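You operate a simulated robot arm through the tools that you are given. There is no shell and no other tool. Be economical: measure what you need, move in short steps, check, and stop when the job is done.

You are at the controls of a simulated two-armed robot. One attempt, no reset.

## Task
Pick up the tall green carton with one hand, pass it to the other hand and put it on the top of the right steel table. Put the teal test puck on the top of the narrow white belt away on the top of the small steel table. Take the teal pack on the top of the narrow white belt and put it away on the top of the steel side stand. Fetch the pouch labelled "Pasta twists" from the top of the narrow white belt and stand it on the field marked tested. Put the teal tub from the top of the steel table at the narrow belt on the top of the long steel table by the wall. Take the steel tray that says "Top" from the top of the wide white belt and put it on the top of the steel table beside the trial line. Lift the clear cover on the desk open. Any order will do. Set down upright: tall green carton, teal pack, pouch.

Only the result counts: the job must be done as asked and must still hold three seconds after the hand-in. Knocking over, shifting, dropping, spilling or breaking anything else fails it. Lids that push on must go on centred and level and be pressed home; caps that screw on are set level and turned clockwise until they are tight.

## Robot
Two 7-joint arms with fingered hands on one trunk, on a base that drives. Base frame: it is fixed to the floor where the robot stands at the start and does not move with it; the origin is under the middle of the robot, x ahead of it, y to its left, z up; the surface under the hand at the start is at about z = 747. Units: mm, degrees, N and s.
The left shoulder is at the start at [70, 169, 1132], the right one opposite. With the tool pointing down near the work surface each hand reaches from about 200 to 680 mm from the robot's upright axis, wherever it stands, measured 20 degrees to its own side. Places, roughly: clear cover on the desk [600, -1900, 800]; field marked Tested [400, -3300, 800]; green pouch, yellow pouch [750, -500, 750]; steel tray [-1000, -750, 750]; tall green carton [500, 0, 750]; teal pack [500, -500, 750]; teal test puck [500, -250, 750]; teal tub [750, -2250, 750]; top of the long steel table by the wall [700, -3400, 800]; top of the right steel table [500, 2900, 800]; top of the small steel table [3100, 300, 700]; top of the steel side stand [2800, 5000, 700]; top of the steel table beside the trial line [-1100, 2900, 800]. Payload 3.4 kg a hand.
Tool frame (each hand has its own): the origin (TCP) lies between the finger pads and is the grasp point; the fingertips stand 23 mm ahead of it; z points along the fingers, y is the line along which they close. The gripper opens to 116 mm. The gripper's body begins 65 mm behind the TCP. The gripper is a hand of 4 fingers: y runs from the thumb to the fingers, the wrist lies at [0, 0, -211] in the tool frame, and closing takes about 1.5 s.
Orientation is that of the tool frame in the base frame, as [roll, pitch, yaw] about the fixed x, y, z axes, in that order (R = Rz(yaw) Ry(pitch) Rx(roll)). With the fingers straight down and closing along the base's y, the tool's x points along the base's -x, its y along +y and its z along -z.

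## Interface
- The arms move only by the tool move_arm. It takes "left_series", "right_series" or both (then of equal length, played together; a hand with none holds still); each is text: rows parted by semicolons, each of 7 numbers parted by spaces: the turn, a rotation vector about the tool's x, y, z in degrees, then the shift along the tool's x, y, z in mm, then the finger opening in mm, from 0 to 116. In form: rx ry rz x y z claw; .... A call has 1 to 20 rows; each row shifts and turns the commanded pose from where the row before left it, along the tool's axes as they then stand. Each row takes 0.2 s and may step no farther than 50 mm and 8.6 degrees from the row before; otherwise, or with a gripper value out of range, the whole call is refused. Where a pose cannot be reached the arm comes as near as it can. A force on the tool above 40 N (or 10 N above the force at the start of the call, whichever is more), or a blocked arm, ends the call early, and 0.2 s more pass. The fingers move at their own pace (about 153 mm/s each) and stop on an object; they squeeze with about 29 N. The grip force told is the motor's: it shows also when the fingers shut on nothing. Time passes only in rows, and 0.2 s behind the last, so rows that do not move let the fingers close. The reply holds the time, the measured pose of the TCP, the force on the tool along the base axes, the opening and the grip force, in the units named above and with some noise, with the torque about the TCP (base axes, N m) and any sound that the robot's microphone picked up, and new pictures: "show" is both (left out), scene, wrist or none (wrist: the cameras of the hands that moved).
- Cameras (640 x 400 px; columns grow to the right, rows downward): "scene" is now at [120.3, -42, 1350]; the picture's right is [-0.52, -0.86, 0.00], its down [-0.58, 0.35, -0.74] and it looks along [0.63, -0.38, -0.68] (base axes); focal length 256 px, centre (320, 200). "left" rides on the left gripper at [-68, 1, -90] in its tool frame; the picture's right is [-0.01, -1.00, 0.00], its down [0.80, -0.01, -0.61] and it looks along [0.61, -0.01, 0.80] (tool axes); focal length 251 px, centre (320, 200). "right" rides on the right gripper at [69, 1, -90] in its tool frame; the picture's right is [-0.01, 1.00, 0.00], its down [-0.79, -0.01, -0.61] and it looks along [-0.61, -0.01, 0.79] (tool axes); focal length 251 px, centre (320, 200). There is no depth. A picture from a camera that has moved, and an enlarged one, comes with that camera's place and axes in the base frame and with its lens.
- slide_trunk(by): slides the trunk up (or, below 0, down) by that many mm; the arms and the scene camera ride with it, the base frame stays. It gives what a move gives, with no picture.
- roll_base(legs): drives the robot by 1 to 6 legs, each [ahead, left, turn to the left] in mm, mm and degrees, along the robot's own axes; the way and the turn of a leg run together, so that a leg with both is an arc; at most 1500 mm and 180 degrees a leg. The arms and the cameras ride along, it lands a little off, and it stops where it bumps. It gives what a move gives, and a new picture of the scene camera.
- set_grasp(shape, hand): the hand has 4 fingers and takes this shape, open, in about a second: jaw (thumb against the fingers, like two jaws); tri (thumb and two fingers); tip (a fingertip pinch); poke (one finger out to press); point (the index stretched); flat (the hand flat); cup (the hand cupped); fist (a fist). The gripper value then closes the fingers along that shape, each until it touches; the sizes above hold for jaw. It gives what a move gives, with no picture.
- head_to(pan, tilt): turns the head with the scene camera to pan (to the left, within 86 degrees either way) and tilt (down, from -29 to 69), counted from straight ahead of the robot. It gives what a move gives, and a new picture of the scene camera.
- inspect(camera, box): a new picture of the part [left, top, right, bottom] of that camera's present view, enlarged. No time passes.
- job_done(): hands the job in; it is judged then, once.

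Work in short steps. Places have to be worked out from the pictures, the camera data and where the tool is seen: move nearer, look again, correct. Check each grasp and each placing, and mend what went wrong. You have 207 turns and 260 pictures in all, those below and enlarged ones among them. Open the grippers and draw the arms clear of the work before you hand the job in, unless the task says otherwise.

The tools are called after "Request:" as name(argument=value, ...) on one line, values as JSON. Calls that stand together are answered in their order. move_arm: Moves the arms, as the interface text tells. Its arguments: {"type":"object","properties":{"left_series":{"type":"string"},"right_series":{"type":"string"},"show":{"type":"string","enum":["both","scene","wrist","none"]}},"required":[]} The other tools are called the same way: slide_trunk (by) slides the trunk up or down; set_grasp (shape, hand) gives the hand a shape; roll_base (legs) drives the base; head_to (pan, tilt) turns the head that bears the scene camera; inspect (camera, box) takes an enlarged picture of a part of a camera's view; job_done () hands the job in.

At the start:

```text
time: 0.0
left_ee_pos: [514.7, -40.4, 1162.0]
left_tool_rot: [180.0, 0.0, 180.0]
left_ft_force: [0.0, -0.1, -0.1]
left_moment: [-0.01, 0.02, 0.01]
left_opening: 115.9
left_grip_force: 0.0
left_shape: jaw
right_ee_pos: [350.1, -335.3, 1068.6]
right_tool_rot: [180.0, 0.1, -180.0]
right_ft_force: [-0.3, -0.7, -0.6]
right_moment: [-0.03, 0.01, -0.01]
right_opening: 115.9
right_grip_force: 0.0
right_shape: jaw
trunk travel left (down, up): [-639.0, 301.0]
robot x, y, heading: [0.6, 1.8, -0.0]
head pan, tilt: [-31.1, 42.6]
```

scene: 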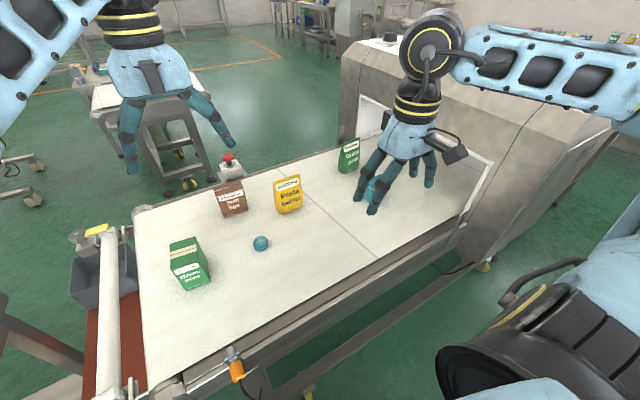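
right: 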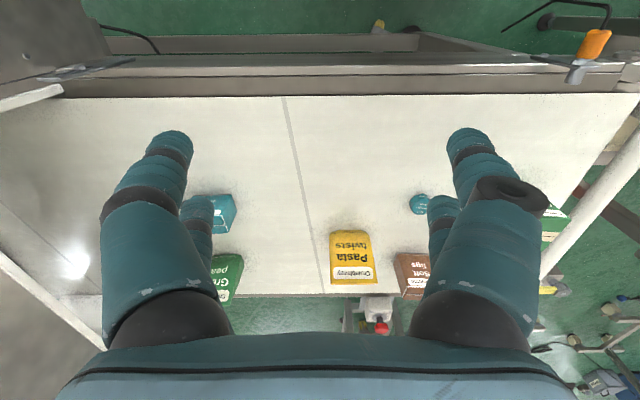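
left: 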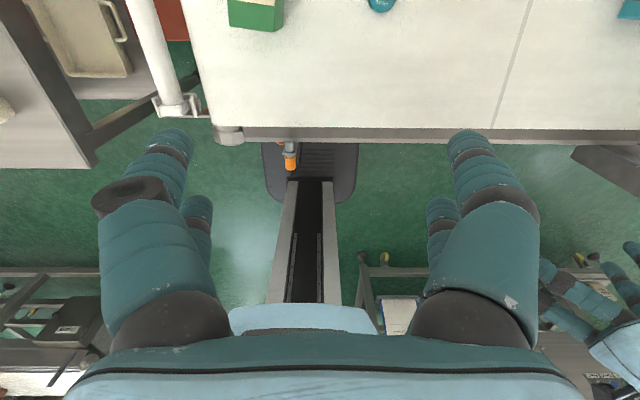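

I'll survey the room first by turning the head, to plan the driving.

Request:
head_to(pan=70, tilt=22)

Request:
head_to(pan=0, tilt=22)

Request:
head_to(pan=-80, tilt=22)

```text
time: 1.8
left_ee_pos: [515.9, -39.4, 1159.7]
left_tool_rot: [-180.0, 0.0, -180.0]
left_ft_force: [-0.8, -0.2, 0.5]
left_moment: [0.02, 0.03, -0.03]
left_opening: 116.0
left_grip_force: 0.1
left_shape: jaw
right_ee_pos: [350.7, -334.8, 1070.3]
right_tool_rot: [179.9, 0.1, 180.0]
right_ft_force: [-0.3, -0.5, -0.3]
right_moment: [0.03, 0.02, -0.04]
right_opening: 115.9
right_grip_force: 0.1
right_shape: jaw
trunk travel left (down, up): [-639.0, 301.0]
robot x, y, heading: [0.3, 2.5, -0.2]
head pan, tilt: [70.0, 22.0]
camera scene: at [80.9, 88.1, 1381.9], right [0.94, -0.34, 0.0], down [-0.13, -0.35, -0.93], along [0.32, 0.87, -0.37], focal length 256 px, centre (320, 200)
```

scene: 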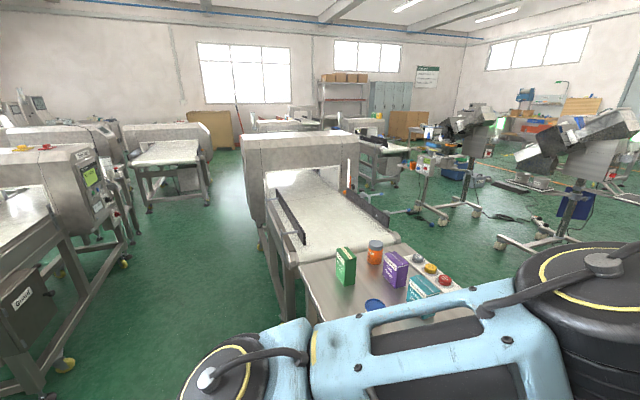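

```text
time: 3.2
left_ee_pos: [515.5, -39.4, 1160.6]
left_tool_rot: [180.0, 0.0, 180.0]
left_ft_force: [-0.1, 0.2, -0.9]
left_moment: [0.0, -0.01, -0.03]
left_opening: 115.9
left_grip_force: 0.1
left_shape: jaw
right_ee_pos: [349.5, -336.1, 1068.5]
right_tool_rot: [-180.0, 0.0, 180.0]
right_ft_force: [0.4, -0.2, -0.2]
right_moment: [0.01, 0.0, -0.02]
right_opening: 115.9
right_grip_force: 0.1
right_shape: jaw
trunk travel left (down, up): [-639.0, 301.0]
robot x, y, heading: [-1.4, 0.2, -0.2]
head pan, tilt: [0.0, 22.0]
camera scene: at [141.9, 1.0, 1381.9], right [0.0, -1.0, 0.0], down [-0.37, 0.0, -0.93], along [0.93, 0.0, -0.37], focal length 256 px, centre (320, 200)
```

scene: 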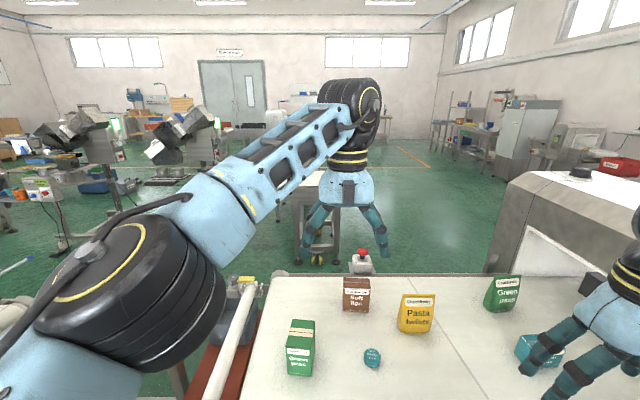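

```text
time: 4.7
left_ee_pos: [515.2, -38.9, 1161.5]
left_tool_rot: [-180.0, 0.0, -180.0]
left_ft_force: [-0.2, 0.2, 0.1]
left_moment: [0.01, -0.02, 0.02]
left_opening: 115.5
left_grip_force: 0.0
left_shape: jaw
right_ee_pos: [350.6, -334.7, 1069.7]
right_tool_rot: [-179.9, 0.0, 179.9]
right_ft_force: [0.4, -0.6, -0.5]
right_moment: [0.01, 0.01, 0.0]
right_opening: 115.9
right_grip_force: 0.0
right_shape: jaw
trunk travel left (down, up): [-639.0, 301.0]
robot x, y, heading: [-1.8, -4.2, 0.3]
head pan, tilt: [-80.0, 22.0]
camera scene: at [65.3, -90.4, 1381.9], right [-0.98, -0.17, 0.0], down [-0.07, 0.37, -0.93], along [0.16, -0.91, -0.37], focal length 256 px, centre (320, 200)
```

scene: 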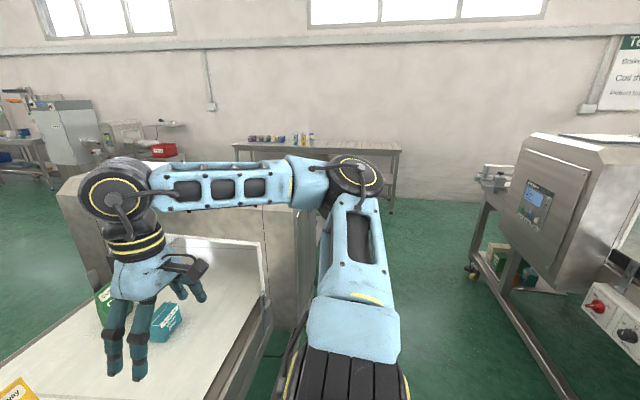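

The corridor runs along y, with the belt front edge at about x=370. The pouch is near [680,-260], so I drive a little closer and look down.

Request:
roll_base(legs=[[130, -100, 0]])

Request:
head_to(pan=-10, tilt=50)

```text
time: 5.9
left_ee_pos: [582.9, -85.4, 1158.1]
left_tool_rot: [179.9, -0.4, -179.3]
left_ft_force: [-0.2, 0.2, -0.5]
left_moment: [0.04, 0.08, -0.02]
left_opening: 116.0
left_grip_force: 0.1
left_shape: jaw
right_ee_pos: [421.4, -383.5, 1066.2]
right_tool_rot: [179.9, -0.4, -179.3]
right_ft_force: [0.2, 0.2, 0.2]
right_moment: [0.01, 0.06, 0.04]
right_opening: 116.2
right_grip_force: 0.0
right_shape: jaw
trunk travel left (down, up): [-639.0, 301.0]
robot x, y, heading: [60.4, -48.9, 0.6]
head pan, tilt: [-80.0, 22.0]
stopped in leg 1: the robot was blocked; the commanded pose is now the measured one
camera scene: at [134.6, -142.6, 1381.3], right [-0.98, -0.19, 0.01], down [-0.08, 0.37, -0.93], along [0.17, -0.91, -0.38], focal length 256 px, centre (320, 200)
```

scene: 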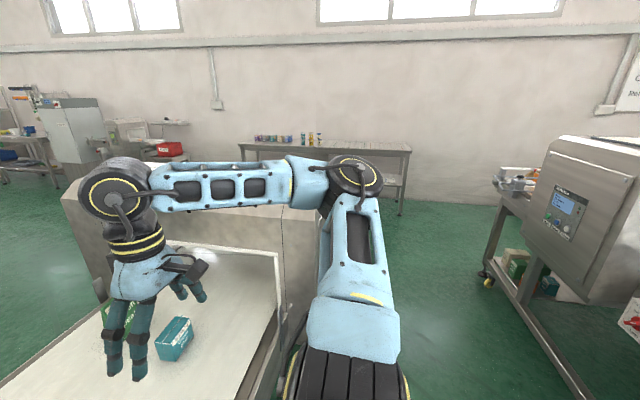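

```text
time: 7.3
left_ee_pos: [576.5, -83.2, 1160.5]
left_tool_rot: [-180.0, -0.1, -179.3]
left_ft_force: [-0.5, 0.4, 0.7]
left_moment: [0.01, 0.01, 0.03]
left_opening: 115.8
left_grip_force: 0.0
left_shape: jaw
right_ee_pos: [415.5, -380.9, 1068.9]
right_tool_rot: [-180.0, 0.0, -179.2]
right_ft_force: [-0.5, 0.8, -0.7]
right_moment: [-0.02, 0.01, 0.0]
right_opening: 115.6
right_grip_force: 0.0
right_shape: jaw
trunk travel left (down, up): [-639.0, 301.0]
robot x, y, heading: [61.3, -53.5, 0.7]
head pan, tilt: [-10.0, 50.0]
camera scene: at [185.8, -61.2, 1339.6], right [-0.16, -0.99, 0.0], down [-0.76, 0.12, -0.64], along [0.63, -0.1, -0.77], focal length 256 px, centre (320, 200)
```

scene: 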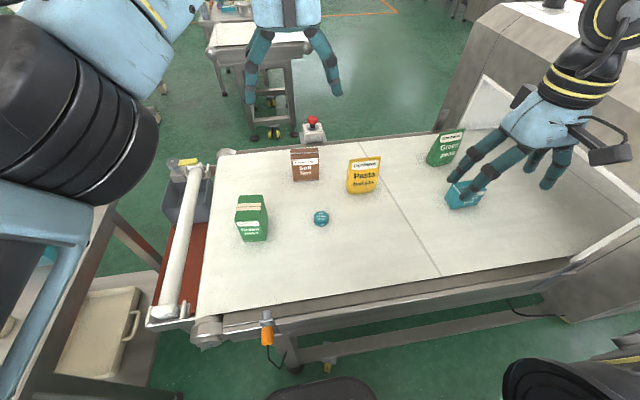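

The base is stopped by the belt stand at x≈60, but the pouch at about [680,-275] is still in reach. I bring the right hand above it and turn it 90° so it closes across the pouch's thickness, with the left hand moving aside.

Request:
move_arm(right_series="0 0 0 -39 16 10 116;0 0 0 -39 16 10 116;0 0 0 -39 16 10 116;0 0 0 -39 16 10 116;0 0 0 -39 16 10 116;0 0 0 -39 16 10 116;0 0 0 -39 16 10 116;0 0 8.5 0 0 0 116;0 0 8.5 0 0 0 116;0 0 8.5 0 0 0 116;0 0 8.5 0 0 0 116;0 0 8.5 0 0 0 116;0 0 8.5 0 0 0 116;0 0 8.5 0 0 0 116;0 0 8.5 0 0 0 116;0 0 8.5 0 0 0 116;0 0 8.5 0 0 0 116;0 0 5 0 0 0 116", left_series="0 0 0 20 30 0 116;0 0 0 20 30 0 116;0 0 0 20 30 0 116;0 0 0 20 30 0 116;0 0 0 20 30 0 116;0 0 0 20 30 0 116;0 0 0 20 30 0 116;0 0 0 0 0 0 116;0 0 0 0 0 0 116;0 0 0 0 0 0 116;0 0 0 0 0 0 116;0 0 0 0 0 0 116;0 0 0 0 0 0 116;0 0 0 0 0 0 116;0 0 0 0 0 0 116;0 0 0 0 0 0 116;0 0 0 0 0 0 116;0 0 0 0 0 0 116", show="both")

```text
time: 11.1
left_ee_pos: [433.3, 125.4, 1157.7]
left_tool_rot: [-180.0, 0.0, -179.3]
left_ft_force: [-0.4, -0.3, -0.4]
left_moment: [0.03, 0.0, 0.0]
left_opening: 115.8
left_grip_force: 0.1
left_shape: jaw
right_ee_pos: [653.9, -474.1, 1004.6]
right_tool_rot: [179.9, -0.4, 91.0]
right_ft_force: [0.1, -0.1, -0.1]
right_moment: [0.04, -0.03, -0.02]
right_opening: 115.8
right_grip_force: 0.1
right_shape: jaw
right hand out of reach, approached as far as the arm can: row 6, 7, 14, 15, 16, 17, 18
trunk travel left (down, up): [-639.0, 301.0]
robot x, y, heading: [60.1, -51.8, 0.6]
head pan, tilt: [-10.0, 50.0]
camera scene: at [186.4, -61.7, 1339.6], right [-0.16, -0.99, 0.0], down [-0.76, 0.12, -0.64], along [0.63, -0.1, -0.77], focal length 256 px, centre (320, 200)
camera right: at [651.7, -406.6, 1095.5], right [1.0, 0.01, 0.0], down [0.01, -0.8, 0.6], along [0.0, -0.6, -0.8], focal length 251 px, centre (320, 200)
camera left: at [502.6, 127.3, 1247.6], right [0.02, -1.0, 0.0], down [-0.79, -0.02, 0.61], along [-0.61, -0.01, -0.8], focal length 251 px, centre (320, 200)
```

scene: 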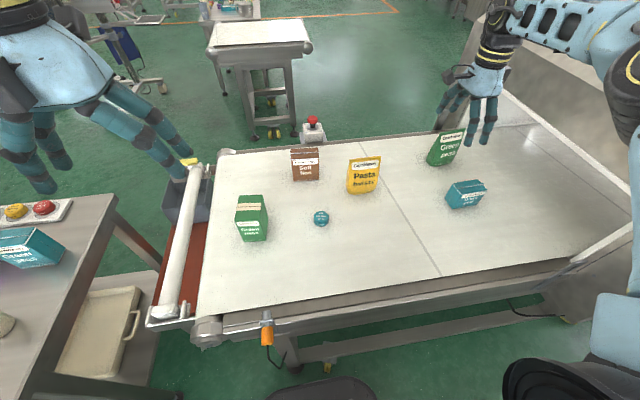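
right: 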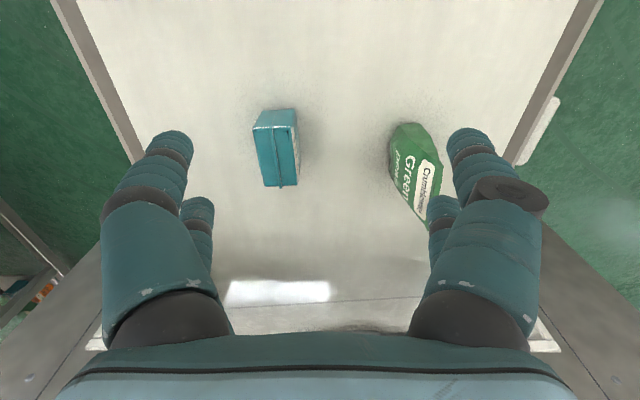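
left: 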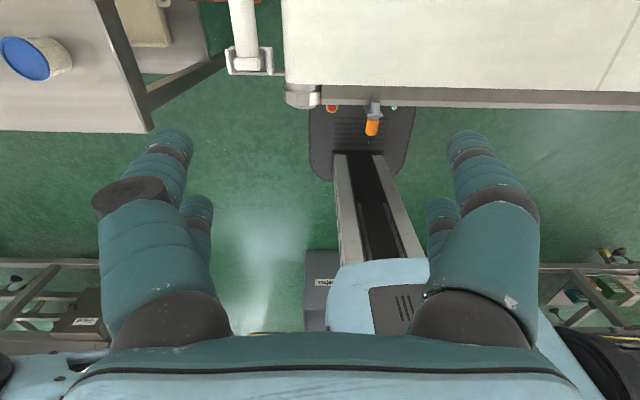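

The straight-down pose at yaw 90 runs out of reach. I try a different base spot: back a bit, right, then forward between the stand legs, and look closely at the pouch.

Request:
roll_base(legs=[[-25, 0, 0], [0, -250, 0], [100, 0, 0]])

Request:
inspect(camera="scene", box=[160, 80, 400, 230])

```text
time: 13.3
left_ee_pos: [411.2, -112.1, 1157.5]
left_tool_rot: [-180.0, 0.0, -179.3]
left_ft_force: [1.3, 0.3, 0.4]
left_moment: [-0.01, 0.02, 0.0]
left_opening: 115.8
left_grip_force: 0.1
left_shape: jaw
right_ee_pos: [631.1, -705.1, 1005.3]
right_tool_rot: [-179.8, -0.7, 91.5]
right_ft_force: [1.5, 1.7, -0.2]
right_moment: [-0.17, 0.14, 0.04]
right_opening: 115.9
right_grip_force: 0.1
right_shape: jaw
trunk travel left (down, up): [-639.0, 301.0]
robot x, y, heading: [39.2, -283.5, 0.8]
head pan, tilt: [-10.0, 50.0]
stopped in leg 2: the force on the tool passed its limit at 54 N (the readings are from after the stop); the commanded pose is now the measured one
camera scene: at [164.0, -298.5, 1339.6], right [-0.16, -0.99, 0.0], down [-0.76, 0.12, -0.64], along [0.63, -0.1, -0.77], focal length 256 px, centre (320, 200)
```

scene: 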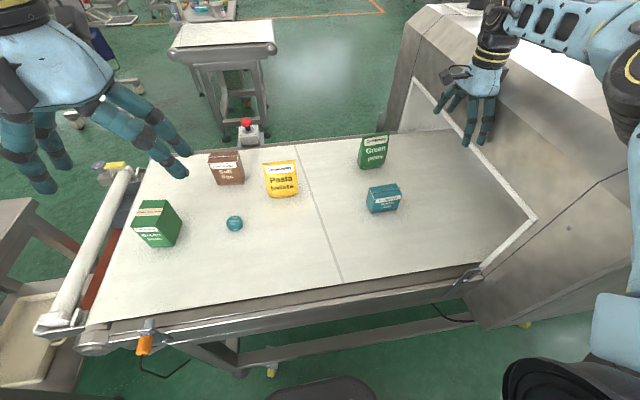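

```text
2.67 times, centred on (280, 155) of scene
camera zoom: at [164.0, -298.5, 1339.6], right [-0.16, -0.99, 0.0], down [-0.76, 0.12, -0.64], along [0.63, -0.1, -0.77], focal length 682 px, centre (427, 320)
```

zoom: 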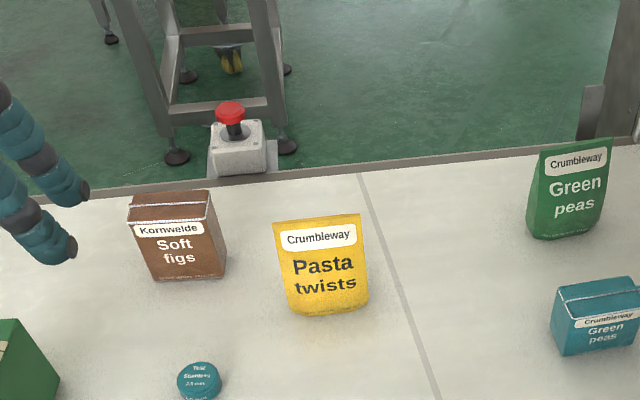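

The right hand brushed the machine housing; I pull it away and back toward the robot, restoring the yaw before any further driving.

Request:
move_arm(right_series="0 0 0 40 -25 -5 116;0 0 0 40 -25 -5 116;0 0 0 40 -25 -5 116;0 0 0 40 -25 -5 116;0 0 -8.2 20 -20 0 116;0 0 -8.2 20 -20 0 116;0 0 -8.2 20 -20 0 116;0 0 -8.2 20 -20 0 116;0 0 -8.2 0 0 0 116;0 0 -8.2 0 0 0 116;0 0 -8.2 0 0 0 116;0 0 -8.2 0 0 0 116;0 0 -8.2 0 0 0 116;0 0 -8.2 0 0 0 116;0 0 -8.2 0 0 0 116", show="none")

Request:
roll_base(legs=[[100, 0, 0]])

```text
time: 16.5
left_ee_pos: [410.6, -111.9, 1158.7]
left_tool_rot: [-180.0, 0.0, -179.4]
left_ft_force: [0.0, -0.4, -0.5]
left_moment: [0.01, 0.0, 0.01]
left_opening: 116.0
left_grip_force: 0.0
left_shape: jaw
right_ee_pos: [456.8, -650.4, 1018.9]
right_tool_rot: [179.3, -0.3, -178.2]
right_ft_force: [0.9, 0.1, -0.8]
right_moment: [-0.02, 0.01, 0.02]
right_opening: 115.9
right_grip_force: 0.1
right_shape: jaw
right hand out of reach, approached as far as the arm can: row 1, 2, 3, 4
trunk travel left (down, up): [-639.0, 301.0]
robot x, y, heading: [41.1, -287.0, 0.7]
head pan, tilt: [-10.0, 50.0]
```

```text
time: 17.8
left_ee_pos: [456.1, -112.7, 1158.4]
left_tool_rot: [-179.8, 0.2, -179.5]
left_ft_force: [-0.4, 0.5, -0.6]
left_moment: [0.0, -0.04, 0.04]
left_opening: 116.1
left_grip_force: 0.0
left_shape: jaw
right_ee_pos: [502.4, -647.8, 1021.2]
right_tool_rot: [179.3, -0.1, -178.5]
right_ft_force: [-0.8, -0.3, 0.9]
right_moment: [0.03, -0.06, 0.0]
right_opening: 116.0
right_grip_force: 0.0
right_shape: jaw
trunk travel left (down, up): [-639.0, 301.0]
robot x, y, heading: [88.0, -286.6, 0.6]
head pan, tilt: [-10.0, 50.0]
stopped in leg 1: the robot was blocked; the commanded pose is now the measured one
camera scene: at [208.6, -297.3, 1340.1], right [-0.16, -0.99, 0.0], down [-0.75, 0.13, -0.65], along [0.64, -0.1, -0.76], focal length 256 px, centre (320, 200)
```

scene: 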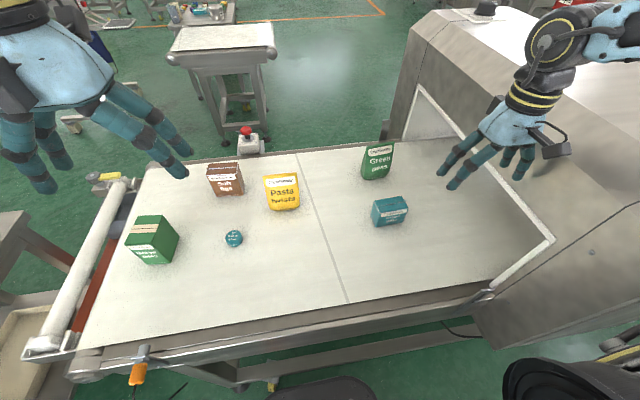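

Pouch is about [690,-263], 88 mm wide and 130 high. I bring the left hand above it and check with its camera.

Request:
move_arm(left_series="0 0 0 -33.4 -21.3 21 116;0 0 0 -33.4 -21.3 21 116;0 0 0 -33.4 -21.3 21 116;0 0 0 -33.4 -21.3 21 116;0 0 0 -33.4 -21.3 21 116;0 0 0 -33.4 -21.3 21 116;0 0 0 -33.4 -21.3 21 116;0 0 8 0 0 0 116", show="both")

```text
time: 19.6
left_ee_pos: [689.1, -251.9, 1011.9]
left_tool_rot: [-179.8, 0.1, 172.4]
left_ft_force: [0.0, 0.5, 0.3]
left_moment: [-0.05, 0.03, 0.0]
left_opening: 116.2
left_grip_force: 0.1
left_shape: jaw
left hand out of reach, approached as far as the arm can: row 7
right_ee_pos: [505.5, -645.8, 1019.7]
right_tool_rot: [179.5, -0.3, -178.4]
right_ft_force: [0.6, 0.2, -0.3]
right_moment: [-0.02, 0.0, -0.02]
right_opening: 115.7
right_grip_force: 0.1
right_shape: jaw
trunk travel left (down, up): [-639.0, 301.0]
robot x, y, heading: [85.6, -285.5, 0.6]
head pan, tilt: [-10.0, 50.0]
camera scene: at [213.8, -293.3, 1339.6], right [-0.16, -0.99, 0.0], down [-0.76, 0.12, -0.64], along [0.63, -0.11, -0.77], focal length 256 px, centre (320, 200)
camera left: at [757.9, -259.5, 1102.4], right [-0.12, -0.99, 0.0], down [-0.79, 0.1, 0.61], along [-0.6, 0.07, -0.8], focal length 251 px, centre (320, 200)
```

scene: 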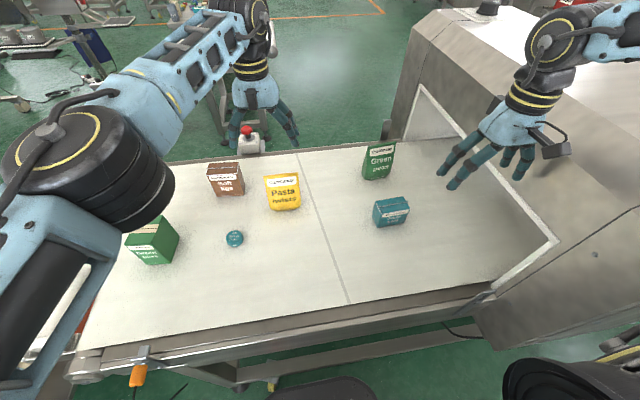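
left: 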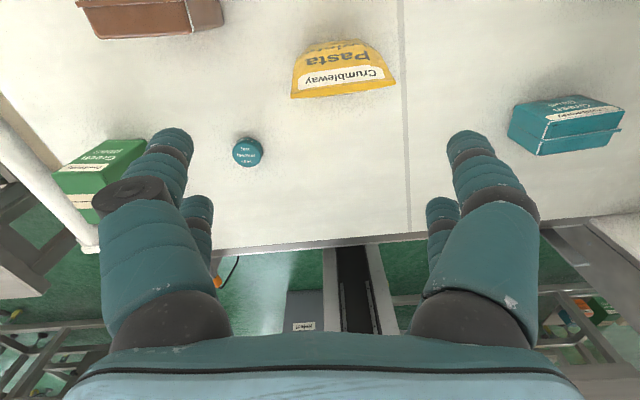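

The wrist view gives the pouch seam centre near [701,-274] with its width along y. I square the hand, centre it, and lower it to just above the pouch top.

Request:
move_arm(left_series="0 0 -7.6 0 0 0 116;0 0 0 -11 -22 30 116;0 0 0 0 0 38 116;0 0 0 0 0 36 116;0 0 0 0 0 0 116", show="wrist")

```text
time: 20.8
left_ee_pos: [689.2, -277.6, 916.2]
left_tool_rot: [180.0, 0.0, -179.9]
left_ft_force: [0.1, -0.2, 0.4]
left_moment: [0.0, 0.02, -0.01]
left_opening: 116.0
left_grip_force: 0.1
left_shape: jaw
left hand out of reach, approached as far as the arm can: row 2, 3
right_ee_pos: [505.3, -649.4, 1018.9]
right_tool_rot: [179.3, -0.3, -178.4]
right_ft_force: [0.4, -0.5, -0.1]
right_moment: [0.01, -0.02, 0.0]
right_opening: 116.0
right_grip_force: 0.1
right_shape: jaw
trunk travel left (down, up): [-639.0, 301.0]
robot x, y, heading: [88.7, -289.0, 0.7]
head pan, tilt: [-10.0, 50.0]
camera left: at [757.7, -275.5, 1006.4], right [0.01, -1.0, 0.0], down [-0.8, -0.01, 0.61], along [-0.61, -0.01, -0.8], focal length 251 px, centre (320, 200)
```

left: 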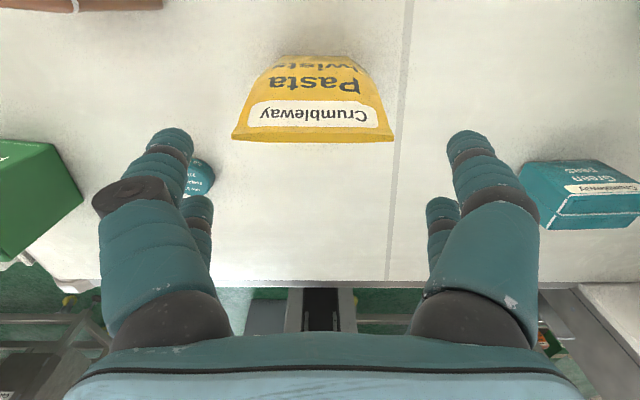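

Seam centre reads [701,-273]. I shift 12 mm forward, 4 mm left, and descend around the pouch to TCP z≈826, then close.

Request:
move_arm(left_series="0 0 0 -12 4.5 0 116;0 0 0 0 0 30 116;0 0 0 0 0 30 116;0 0 0 0 0 30 116;0 0 0 0 0 0 116", show="wrist")

```text
time: 21.8
left_ee_pos: [682.6, -275.7, 836.5]
left_tool_rot: [-179.9, 1.1, -179.7]
left_ft_force: [0.5, 3.4, 23.9]
left_moment: [0.33, -0.36, -0.02]
left_opening: 115.2
left_grip_force: 0.0
left_shape: jaw
left hand out of reach, approached as far as the arm can: row 1, 3
right_ee_pos: [502.7, -649.0, 1019.9]
right_tool_rot: [179.3, -0.2, -178.4]
right_ft_force: [-0.3, 0.9, -0.9]
right_moment: [-0.01, -0.03, 0.04]
right_opening: 115.8
right_grip_force: 0.0
right_shape: jaw
trunk travel left (down, up): [-639.0, 301.0]
robot x, y, heading: [90.5, -288.5, 0.5]
head pan, tilt: [-10.0, 50.0]
stopped in row 5 (left hand): the force on the tool passed its limit at 54 N (the readings are from after the stop); the commanded pose is now the measured one
camera left: at [750.3, -273.8, 927.7], right [0.01, -1.0, 0.0], down [-0.81, -0.01, 0.59], along [-0.59, -0.01, -0.81], focal length 251 px, centre (320, 200)
```

left: 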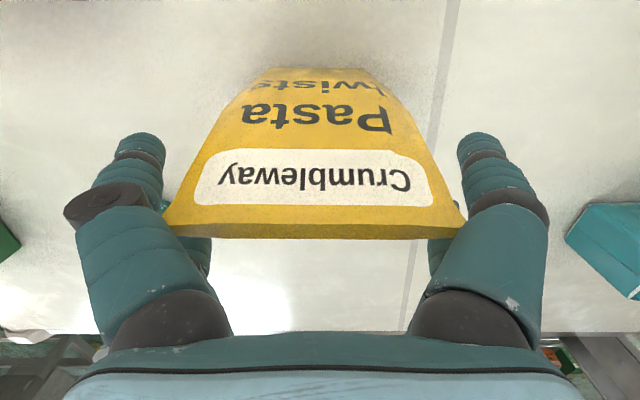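

The pouch top touched the finger roots, and x stopped short at 683 from reach. I back up 15 mm, tilt the hand 8° forward to gain reach, and shift forward 18 mm.

Request:
move_arm(left_series="0 0 0 0 2 -20 116;0 -8 0 0 0 0 116;0 0 0 -18 0 0 116;0 0 0 0 0 12 116;0 0 0 0 0 0 116", show="both")

```text
time: 23.0
left_ee_pos: [701.6, -273.4, 841.5]
left_tool_rot: [-179.9, 8.7, -179.8]
left_ft_force: [0.1, 0.3, -0.6]
left_moment: [0.0, 0.0, 0.0]
left_opening: 115.9
left_grip_force: 0.0
left_shape: jaw
right_ee_pos: [505.3, -649.0, 1018.2]
right_tool_rot: [179.3, -0.4, -178.4]
right_ft_force: [0.0, 0.2, 0.3]
right_moment: [0.0, -0.02, -0.02]
right_opening: 115.8
right_grip_force: 0.0
right_shape: jaw
trunk travel left (down, up): [-639.0, 301.0]
robot x, y, heading: [86.4, -283.4, 0.4]
head pan, tilt: [-10.0, 50.0]
camera scene: at [212.9, -297.1, 1339.6], right [-0.16, -0.99, 0.0], down [-0.76, 0.12, -0.64], along [0.63, -0.1, -0.77], focal length 256 px, centre (320, 200)
camera left: at [757.1, -271.1, 941.0], right [0.01, -1.0, 0.0], down [-0.88, -0.01, 0.48], along [-0.48, -0.01, -0.88], focal length 251 px, centre (320, 200)
```

scene: 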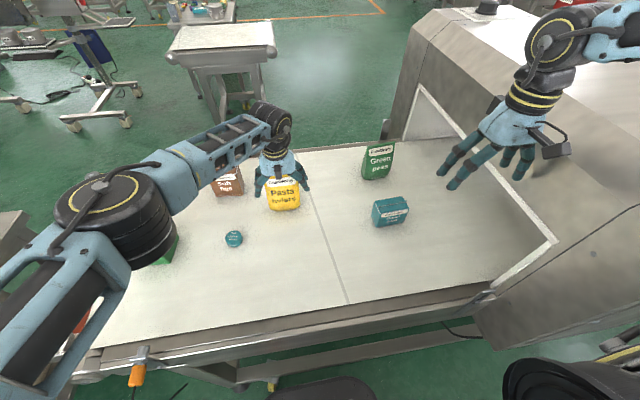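
left: 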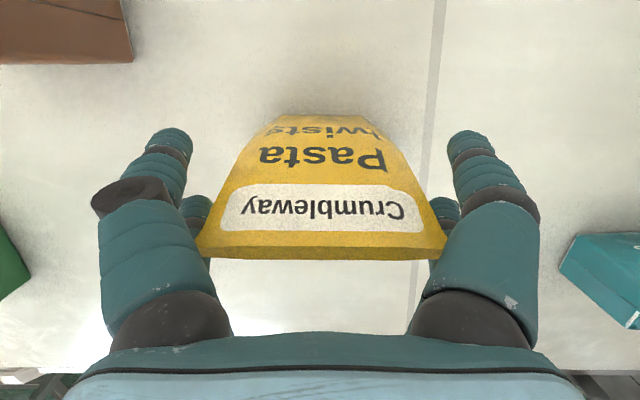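

Well centred at [702,-273,842]. Closing the fingers now.

Request:
move_arm(left_series="0 0 0 0 0 0 60;0 0 0 0 0 0 60;0 0 0 0 0 0 60;0 0 0 0 0 0 60;0 0 0 0 0 0 60;0 0 0 0 0 0 60;0 0 0 0 0 -10 60;0 0 0 0 0 -20 60;0 0 0 0 0 -20 60", show="both")

```text
time: 25.0
left_ee_pos: [694.2, -275.4, 892.1]
left_tool_rot: [180.0, 8.7, -179.9]
left_ft_force: [-0.6, 0.0, -1.7]
left_moment: [0.02, 0.01, -0.02]
left_opening: 39.1
left_grip_force: 28.9
left_shape: jaw
right_ee_pos: [505.1, -649.0, 1019.8]
right_tool_rot: [179.3, -0.3, -178.5]
right_ft_force: [-0.3, 0.0, 0.5]
right_moment: [0.02, 0.0, -0.01]
right_opening: 115.8
right_grip_force: 0.1
right_shape: jaw
trunk travel left (down, up): [-639.0, 301.0]
robot x, y, heading: [91.5, -285.8, 0.5]
head pan, tilt: [-10.0, 50.0]
camera scene: at [213.5, -297.5, 1339.5], right [-0.16, -0.99, 0.0], down [-0.76, 0.13, -0.64], along [0.63, -0.1, -0.77], focal length 256 px, centre (320, 200)
camera left: at [749.3, -273.0, 992.0], right [0.01, -1.0, 0.0], down [-0.88, -0.01, 0.48], along [-0.48, -0.01, -0.88], focal length 251 px, centre (320, 200)
```

scene: 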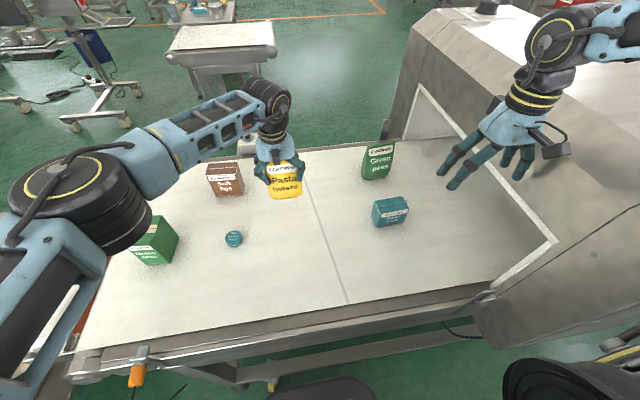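
left: 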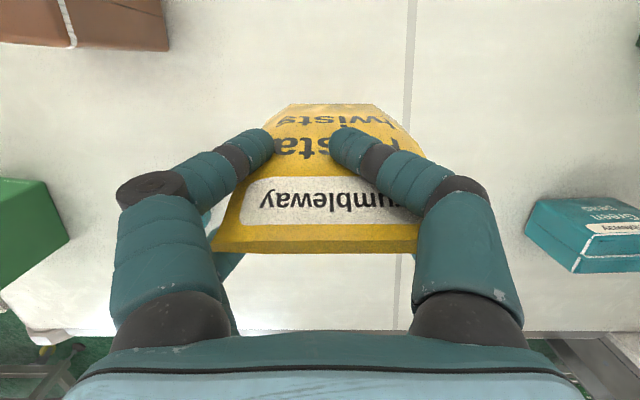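

The pouch is held and lifted. I raise it and draw both arms in for driving.

Request:
move_arm(left_series="0 0 0 0 0 -40 60;0 0 0 0 0 -40 60;0 0 0 0 0 -40 60;0 0 0 30 10 -20 60;0 0 0 40 10 -10 60;0 0 0 40 10 -10 60;0 0 0 40 10 -10 60;0 0 0 40 10 0 60;0 0 0 40 10 0 60", right_series="0 0 0 20 0 0 116;0 0 0 20 20 0 116;0 0 0 20 20 0 116;0 0 0 20 20 0 116;0 0 0 20 20 0 116;0 0 0 20 20 0 116;0 0 0 20 20 0 116;0 0 0 20 0 0 116;0 0 0 0 0 0 116", show="none")

Request:
head_to(pan=-70, tilt=30)

```text
time: 27.0
left_ee_pos: [440.7, -212.3, 1024.1]
left_tool_rot: [-179.9, 8.7, -179.6]
left_ft_force: [-0.4, -0.1, -2.5]
left_moment: [0.05, -0.03, -0.03]
left_opening: 37.4
left_grip_force: 29.0
left_shape: jaw
right_ee_pos: [365.6, -532.4, 1032.4]
right_tool_rot: [179.3, -0.4, -178.4]
right_ft_force: [0.5, 0.5, -0.7]
right_moment: [-0.04, 0.01, 0.0]
right_opening: 115.9
right_grip_force: 0.1
right_shape: jaw
right hand out of reach, approached as far as the arm can: row 7, 8
trunk travel left (down, up): [-639.0, 301.0]
robot x, y, heading: [87.7, -287.6, 0.5]
head pan, tilt: [-10.0, 50.0]
```

```text
time: 28.3
left_ee_pos: [443.5, -212.5, 1025.0]
left_tool_rot: [-179.9, 8.7, -179.9]
left_ft_force: [0.4, -0.1, -2.2]
left_moment: [0.01, -0.01, 0.01]
left_opening: 37.2
left_grip_force: 28.8
left_shape: jaw
right_ee_pos: [366.4, -533.7, 1032.0]
right_tool_rot: [179.3, -0.4, -178.4]
right_ft_force: [0.5, -0.8, -0.1]
right_moment: [-0.02, 0.01, 0.02]
right_opening: 115.8
right_grip_force: 0.1
right_shape: jaw
trunk travel left (down, up): [-639.0, 301.0]
robot x, y, heading: [90.0, -286.0, 0.4]
head pan, tilt: [-70.0, 30.0]
camera scene: at [169.4, -369.4, 1369.1], right [-0.94, -0.35, 0.0], down [-0.18, 0.47, -0.87], along [0.31, -0.81, -0.5], focal length 256 px, centre (320, 200)
```

scene: 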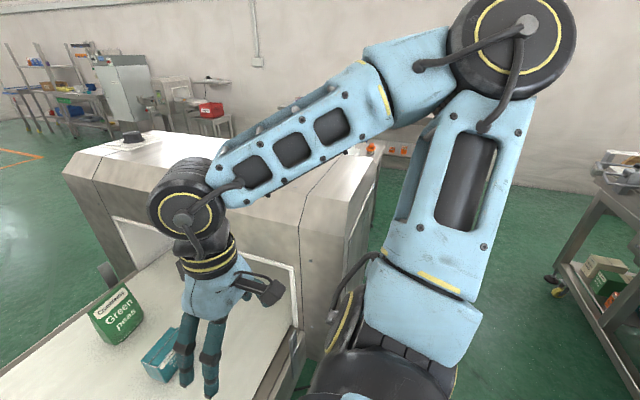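

I back out into the corridor and turn right 90° to face the far wall.

Request:
roll_base(legs=[[-370, 0, 0], [0, 0, -90]])

Request:
head_to(pan=0, tilt=20)

```text
time: 34.6
left_ee_pos: [-232.4, -646.3, 1024.4]
left_tool_rot: [-179.9, 8.6, 88.9]
left_ft_force: [-0.1, 0.4, -1.8]
left_moment: [0.0, -0.02, 0.0]
left_opening: 36.7
left_grip_force: 29.0
left_shape: jaw
right_ee_pos: [-551.6, -562.3, 1031.7]
right_tool_rot: [179.3, -0.3, 90.2]
right_ft_force: [0.5, 0.5, 1.2]
right_moment: [-0.01, 0.02, -0.01]
right_opening: 115.8
right_grip_force: 0.1
right_shape: jaw
trunk travel left (down, up): [-639.0, 301.0]
robot x, y, heading: [-301.4, -286.5, -90.9]
head pan, tilt: [-70.0, 30.0]
camera scene: at [-384.6, -367.8, 1369.1], right [-0.33, 0.94, 0.0], down [0.47, 0.17, -0.87], along [-0.82, -0.29, -0.5], focal length 256 px, centre (320, 200)
```

scene: 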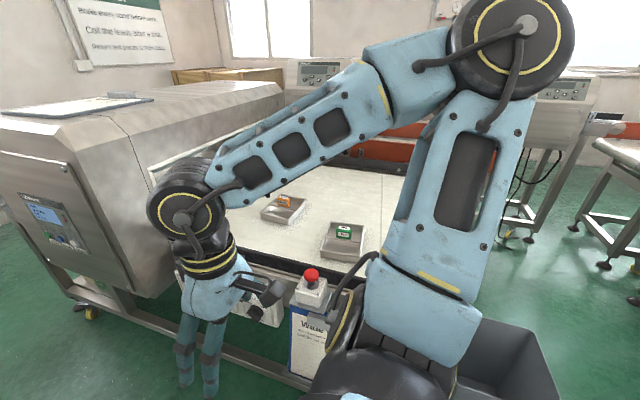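

```text
time: 36.0
left_ee_pos: [-232.8, -646.3, 1024.1]
left_tool_rot: [-179.9, 8.8, 88.8]
left_ft_force: [-0.5, 0.1, -1.3]
left_moment: [-0.01, 0.0, -0.02]
left_opening: 37.1
left_grip_force: 29.4
left_shape: jaw
right_ee_pos: [-551.9, -561.8, 1032.9]
right_tool_rot: [179.2, -0.4, 90.1]
right_ft_force: [0.2, -0.4, -0.5]
right_moment: [0.02, 0.0, 0.03]
right_opening: 115.8
right_grip_force: 0.0
right_shape: jaw
trunk travel left (down, up): [-639.0, 301.0]
robot x, y, heading: [-295.6, -290.3, -90.8]
head pan, tilt: [0.0, 20.0]
camera scene: at [-300.5, -431.1, 1385.1], right [-1.0, 0.01, 0.0], down [0.0, 0.34, -0.94], along [-0.01, -0.94, -0.34], focal length 256 px, centre (320, 200)
```

scene: 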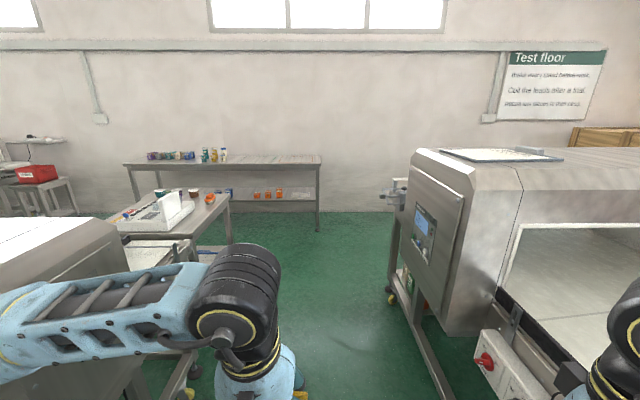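

Corridor is clear ahead; the long table's front edge is at y≈-3170 and the desk at x≈300..900, y≈-1950. I drive 1500 mm ahead and look again.

Request:
roll_base(legs=[[1500, 80, 0.9]])

Request:
head_to(pan=35, tilt=30)

```text
refused: leg 1 is longer than a leg can be; nothing moved
```

```text
time: 37.0
left_ee_pos: [-232.8, -646.4, 1024.2]
left_tool_rot: [-179.9, 8.7, 88.8]
left_ft_force: [-0.3, 0.9, -1.7]
left_moment: [0.06, -0.01, 0.01]
left_opening: 36.9
left_grip_force: 28.8
left_shape: jaw
right_ee_pos: [-551.0, -561.3, 1032.1]
right_tool_rot: [179.3, -0.4, 90.2]
right_ft_force: [-0.7, 0.7, -0.3]
right_moment: [0.01, 0.03, -0.02]
right_opening: 115.8
right_grip_force: 0.1
right_shape: jaw
trunk travel left (down, up): [-639.0, 301.0]
robot x, y, heading: [-295.6, -287.0, -91.0]
head pan, tilt: [35.0, 30.0]
camera scene: at [-248.4, -412.8, 1369.1], right [-0.83, -0.56, 0.0], down [-0.28, 0.41, -0.87], along [0.49, -0.72, -0.5], focal length 256 px, centre (320, 200)
```

scene: 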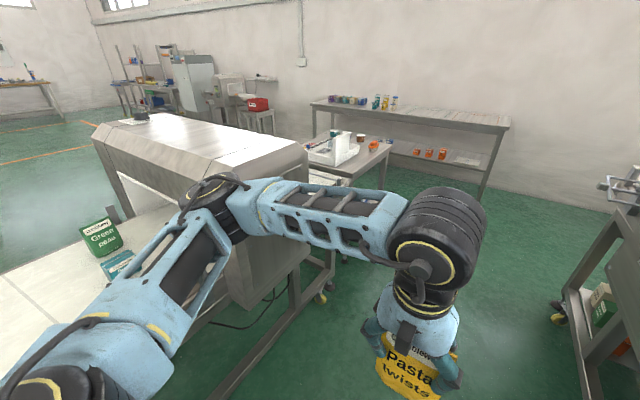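

The leg was just over the limit. I drive 1450 mm ahead.

Request:
roll_base(legs=[[1450, 20, 1]])

```text
time: 44.2
left_ee_pos: [-201.4, -2079.9, 1024.1]
left_tool_rot: [-179.9, 8.7, 90.4]
left_ft_force: [0.6, -0.3, -2.5]
left_moment: [0.02, -0.05, -0.01]
left_opening: 36.8
left_grip_force: 28.7
left_shape: jaw
right_ee_pos: [-524.2, -2003.3, 1032.1]
right_tool_rot: [179.3, -0.4, 91.8]
right_ft_force: [0.5, -0.2, 1.0]
right_moment: [0.03, 0.02, -0.02]
right_opening: 116.1
right_grip_force: 0.0
right_shape: jaw
trunk travel left (down, up): [-639.0, 301.0]
robot x, y, heading: [-276.1, -1724.5, -89.2]
head pan, tilt: [35.0, 30.0]
camera scene: at [-224.3, -1846.7, 1369.1], right [-0.81, -0.59, 0.0], down [-0.29, 0.41, -0.87], along [0.51, -0.7, -0.5], focal length 256 px, centre (320, 200)
```

scene: 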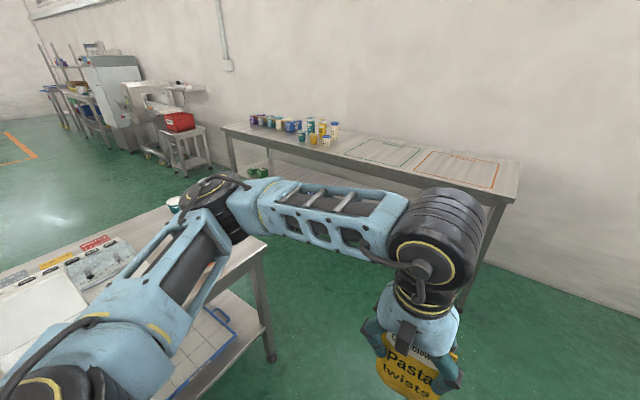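

Two outlined fields show on the long table; I enlarge to read the labels.

Request:
inspect(camera="scene", box=[320, 120, 540, 220])

```text
2.91 times, centred on (430, 170) of scene
camera zoom: at [-224.3, -1846.7, 1369.1], right [-0.81, -0.59, 0.0], down [-0.29, 0.41, -0.87], along [0.51, -0.7, -0.5], focal length 744 px, centre (0, 287)
```

zoom: 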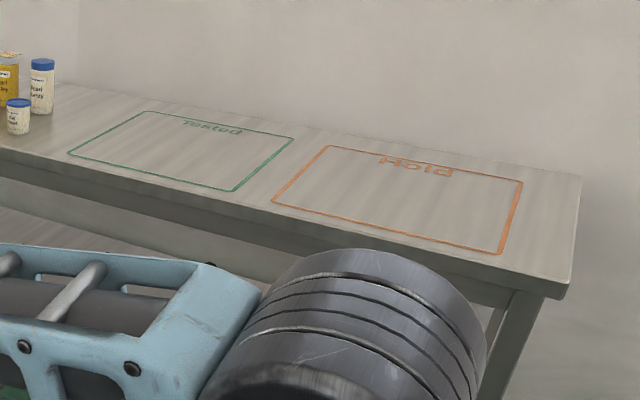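

Green field is "Tested", centred near [390,-3390]. I drive ahead 1040 then left 420 to stand before it.

Request:
roll_base(legs=[[1000, 0, -0.8], [0, 420, 0]])

Request:
head_to(pan=15, tilt=45)

```text
time: 51.6
left_ee_pos: [202.8, -3098.1, 1024.0]
left_tool_rot: [180.0, 8.7, 88.7]
left_ft_force: [0.3, -0.2, -1.8]
left_moment: [0.05, -0.04, 0.01]
left_opening: 36.7
left_grip_force: 29.1
left_shape: jaw
right_ee_pos: [-115.4, -3011.5, 1031.2]
right_tool_rot: [179.3, -0.4, 90.1]
right_ft_force: [0.3, -0.5, 0.2]
right_moment: [0.01, -0.02, -0.01]
right_opening: 115.9
right_grip_force: 0.1
right_shape: jaw
trunk travel left (down, up): [-639.0, 301.0]
robot x, y, heading: [140.5, -2742.8, -90.9]
head pan, tilt: [35.0, 30.0]
camera scene: at [187.2, -2865.0, 1369.1], right [-0.83, -0.56, 0.0], down [-0.28, 0.41, -0.87], along [0.49, -0.72, -0.5], focal length 256 px, centre (320, 200)
```

scene: 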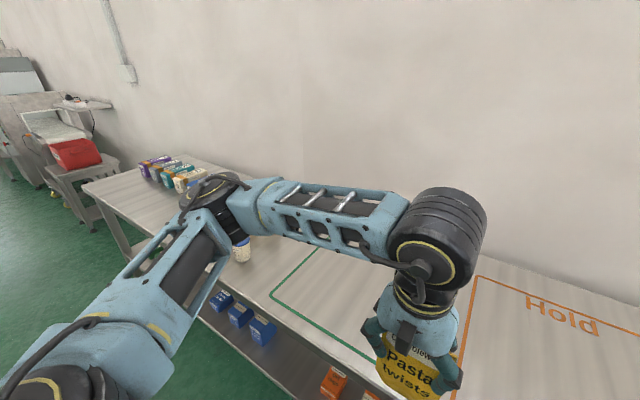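

```text
time: 52.4
left_ee_pos: [203.3, -3098.4, 1023.2]
left_tool_rot: [-179.9, 8.7, 88.7]
left_ft_force: [-0.4, -0.2, -1.9]
left_moment: [0.01, -0.02, -0.01]
left_opening: 36.9
left_grip_force: 29.1
left_shape: jaw
right_ee_pos: [-115.2, -3013.0, 1032.3]
right_tool_rot: [179.3, -0.4, 90.1]
right_ft_force: [-0.3, 0.6, -0.3]
right_moment: [0.02, 0.0, -0.02]
right_opening: 115.8
right_grip_force: 0.1
right_shape: jaw
trunk travel left (down, up): [-639.0, 301.0]
robot x, y, heading: [143.9, -2738.3, -91.1]
head pan, tilt: [15.0, 45.0]
camera scene: at [156.8, -2869.0, 1346.5], right [-0.97, -0.25, 0.0], down [-0.17, 0.69, -0.71], along [0.17, -0.69, -0.71], focal length 256 px, centre (320, 200)
```

scene: 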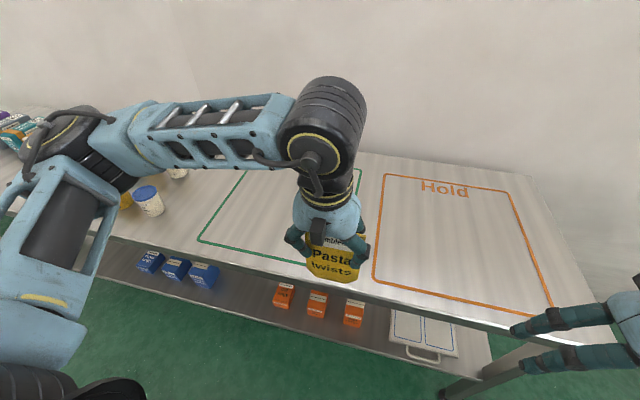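

I carry the pouch over the field to about [370,-3330], still high, and check its attitude with the wrist camera.

Request:
move_arm(left_series="0 0 0 -32 24.4 5 60;0 0 0 -32 24.4 5 60;0 0 0 -32 24.4 5 60;0 0 0 -32 24.4 5 60;0 0 0 -32 24.4 5 60;0 0 0 -32 24.4 5 60;0 0 0 -32 24.4 5 60;0 0 0 0 0 0 60", show="both")

```text
time: 54.2
left_ee_pos: [369.3, -3328.1, 1022.0]
left_tool_rot: [179.9, 8.7, 88.7]
left_ft_force: [-0.4, -0.4, -2.7]
left_moment: [-0.05, -0.01, -0.04]
left_opening: 36.0
left_grip_force: 28.9
left_shape: jaw
right_ee_pos: [-114.7, -3012.2, 1033.2]
right_tool_rot: [179.2, -0.5, 90.1]
right_ft_force: [-1.3, -0.4, 0.9]
right_moment: [0.02, -0.02, -0.01]
right_opening: 116.0
right_grip_force: 0.0
right_shape: jaw
trunk travel left (down, up): [-639.0, 301.0]
robot x, y, heading: [139.4, -2738.4, -90.9]
head pan, tilt: [15.0, 45.0]
camera scene: at [156.7, -2868.6, 1346.5], right [-0.97, -0.24, 0.0], down [-0.17, 0.69, -0.71], along [0.17, -0.69, -0.71], focal length 256 px, centre (320, 200)
camera left: at [368.8, -3381.3, 1121.3], right [-1.0, 0.01, 0.0], down [0.01, 0.88, 0.48], along [0.01, 0.48, -0.88], focal length 251 px, centre (320, 200)
```

scene: 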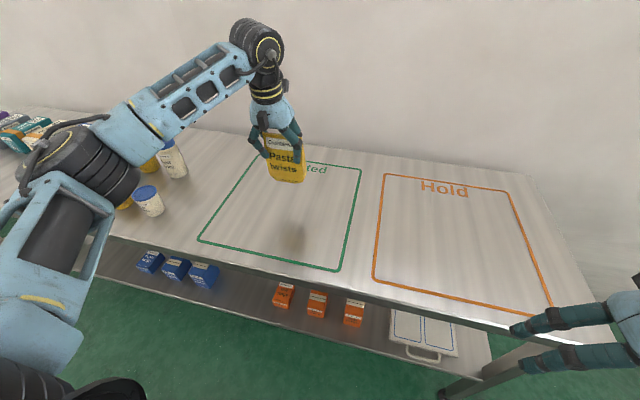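
left: 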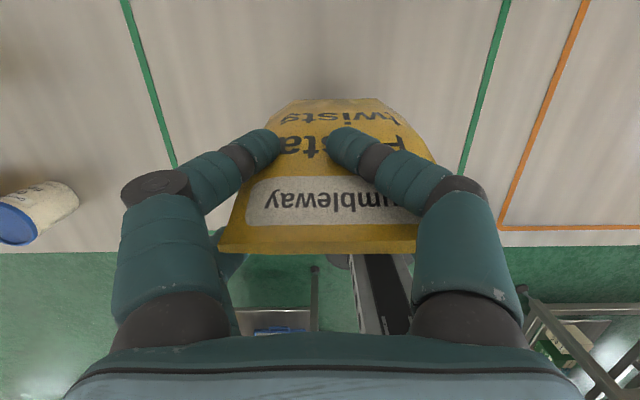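

Pouch hangs level. I lower it to about 15 mm above the expected table height.

Request:
move_arm(left_series="0 0 0 5.3 0 34.6 60;0 0 0 5.3 0 34.6 60;0 0 0 5.3 0 34.6 60;0 0 0 0 0 0 60", show="scene")

Request:
inspect(camera="scene", box=[200, 120, 360, 220])

```text
time: 55.2
left_ee_pos: [369.2, -3329.5, 917.4]
left_tool_rot: [-179.8, 8.6, 88.7]
left_ft_force: [-1.3, 0.5, -1.8]
left_moment: [0.0, -0.02, 0.0]
left_opening: 35.6
left_grip_force: 28.7
left_shape: jaw
right_ee_pos: [-114.8, -3013.9, 1031.7]
right_tool_rot: [179.3, -0.4, 90.0]
right_ft_force: [1.1, -0.6, 0.5]
right_moment: [-0.01, -0.02, 0.0]
right_opening: 116.0
right_grip_force: 0.1
right_shape: jaw
trunk travel left (down, up): [-639.0, 301.0]
robot x, y, heading: [136.4, -2739.8, -90.9]
head pan, tilt: [15.0, 45.0]
camera scene: at [156.8, -2868.9, 1346.5], right [-0.97, -0.24, 0.0], down [-0.17, 0.69, -0.71], along [0.17, -0.69, -0.71], focal length 256 px, centre (320, 200)
```

scene: 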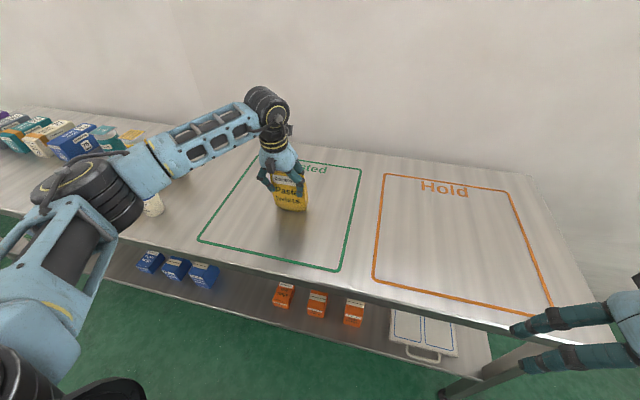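

```text
4.00 times, centred on (280, 170) of scene
camera zoom: at [156.8, -2868.9, 1346.5], right [-0.97, -0.24, 0.0], down [-0.17, 0.69, -0.71], along [0.17, -0.69, -0.71], focal length 1023 px, centre (480, 320)
```

zoom: 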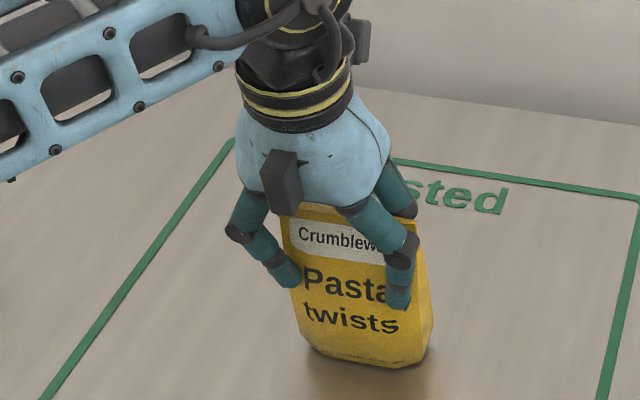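

Pouch bottom is just above the table. I lower in small steps and watch for contact.

Request:
move_arm(left_series="0 0 0 0.8 0 5 60;0 0 0 0.6 0 4 60;0 0 0 0 0 0 60", show="none")

Request:
move_arm(left_series="0 0 0 0.6 0 4 60;0 0 0 0.5 0 3 60;0 0 0 0 0 0 60", show="none")

```text
time: 56.2
left_ee_pos: [368.8, -3329.0, 913.3]
left_tool_rot: [-179.7, 9.3, 88.9]
left_ft_force: [1.1, 3.1, 21.8]
left_moment: [0.65, -0.37, 0.08]
left_opening: 36.1
left_grip_force: 28.8
left_shape: jaw
right_ee_pos: [-115.3, -3010.6, 1033.3]
right_tool_rot: [179.2, -0.2, 90.1]
right_ft_force: [-0.3, -0.1, 0.5]
right_moment: [0.02, 0.0, 0.01]
right_opening: 116.0
right_grip_force: 0.0
right_shape: jaw
trunk travel left (down, up): [-639.0, 301.0]
robot x, y, heading: [138.0, -2741.9, -91.1]
head pan, tilt: [15.0, 45.0]
stopped in row 3 (left hand): the force on the tool passed its limit at 41 N (the readings are from after the stop); the commanded pose is now the measured one
```

```text
time: 56.7
left_ee_pos: [369.3, -3330.8, 912.7]
left_tool_rot: [-179.7, 9.8, 88.9]
left_ft_force: [1.4, 8.8, 24.6]
left_moment: [1.09, -0.29, 0.08]
left_opening: 35.8
left_grip_force: 28.9
left_shape: jaw
right_ee_pos: [-116.2, -3010.5, 1032.5]
right_tool_rot: [179.3, -0.2, 90.1]
right_ft_force: [0.5, 0.1, -0.2]
right_moment: [0.06, 0.01, 0.03]
right_opening: 116.1
right_grip_force: 0.0
right_shape: jaw
trunk travel left (down, up): [-639.0, 301.0]
robot x, y, heading: [138.3, -2736.6, -91.1]
head pan, tilt: [15.0, 45.0]
stopped in row 2 (left hand): the force on the tool passed its limit at 43 N (the readings are from after the stop); the commanded pose is now the measured one
```

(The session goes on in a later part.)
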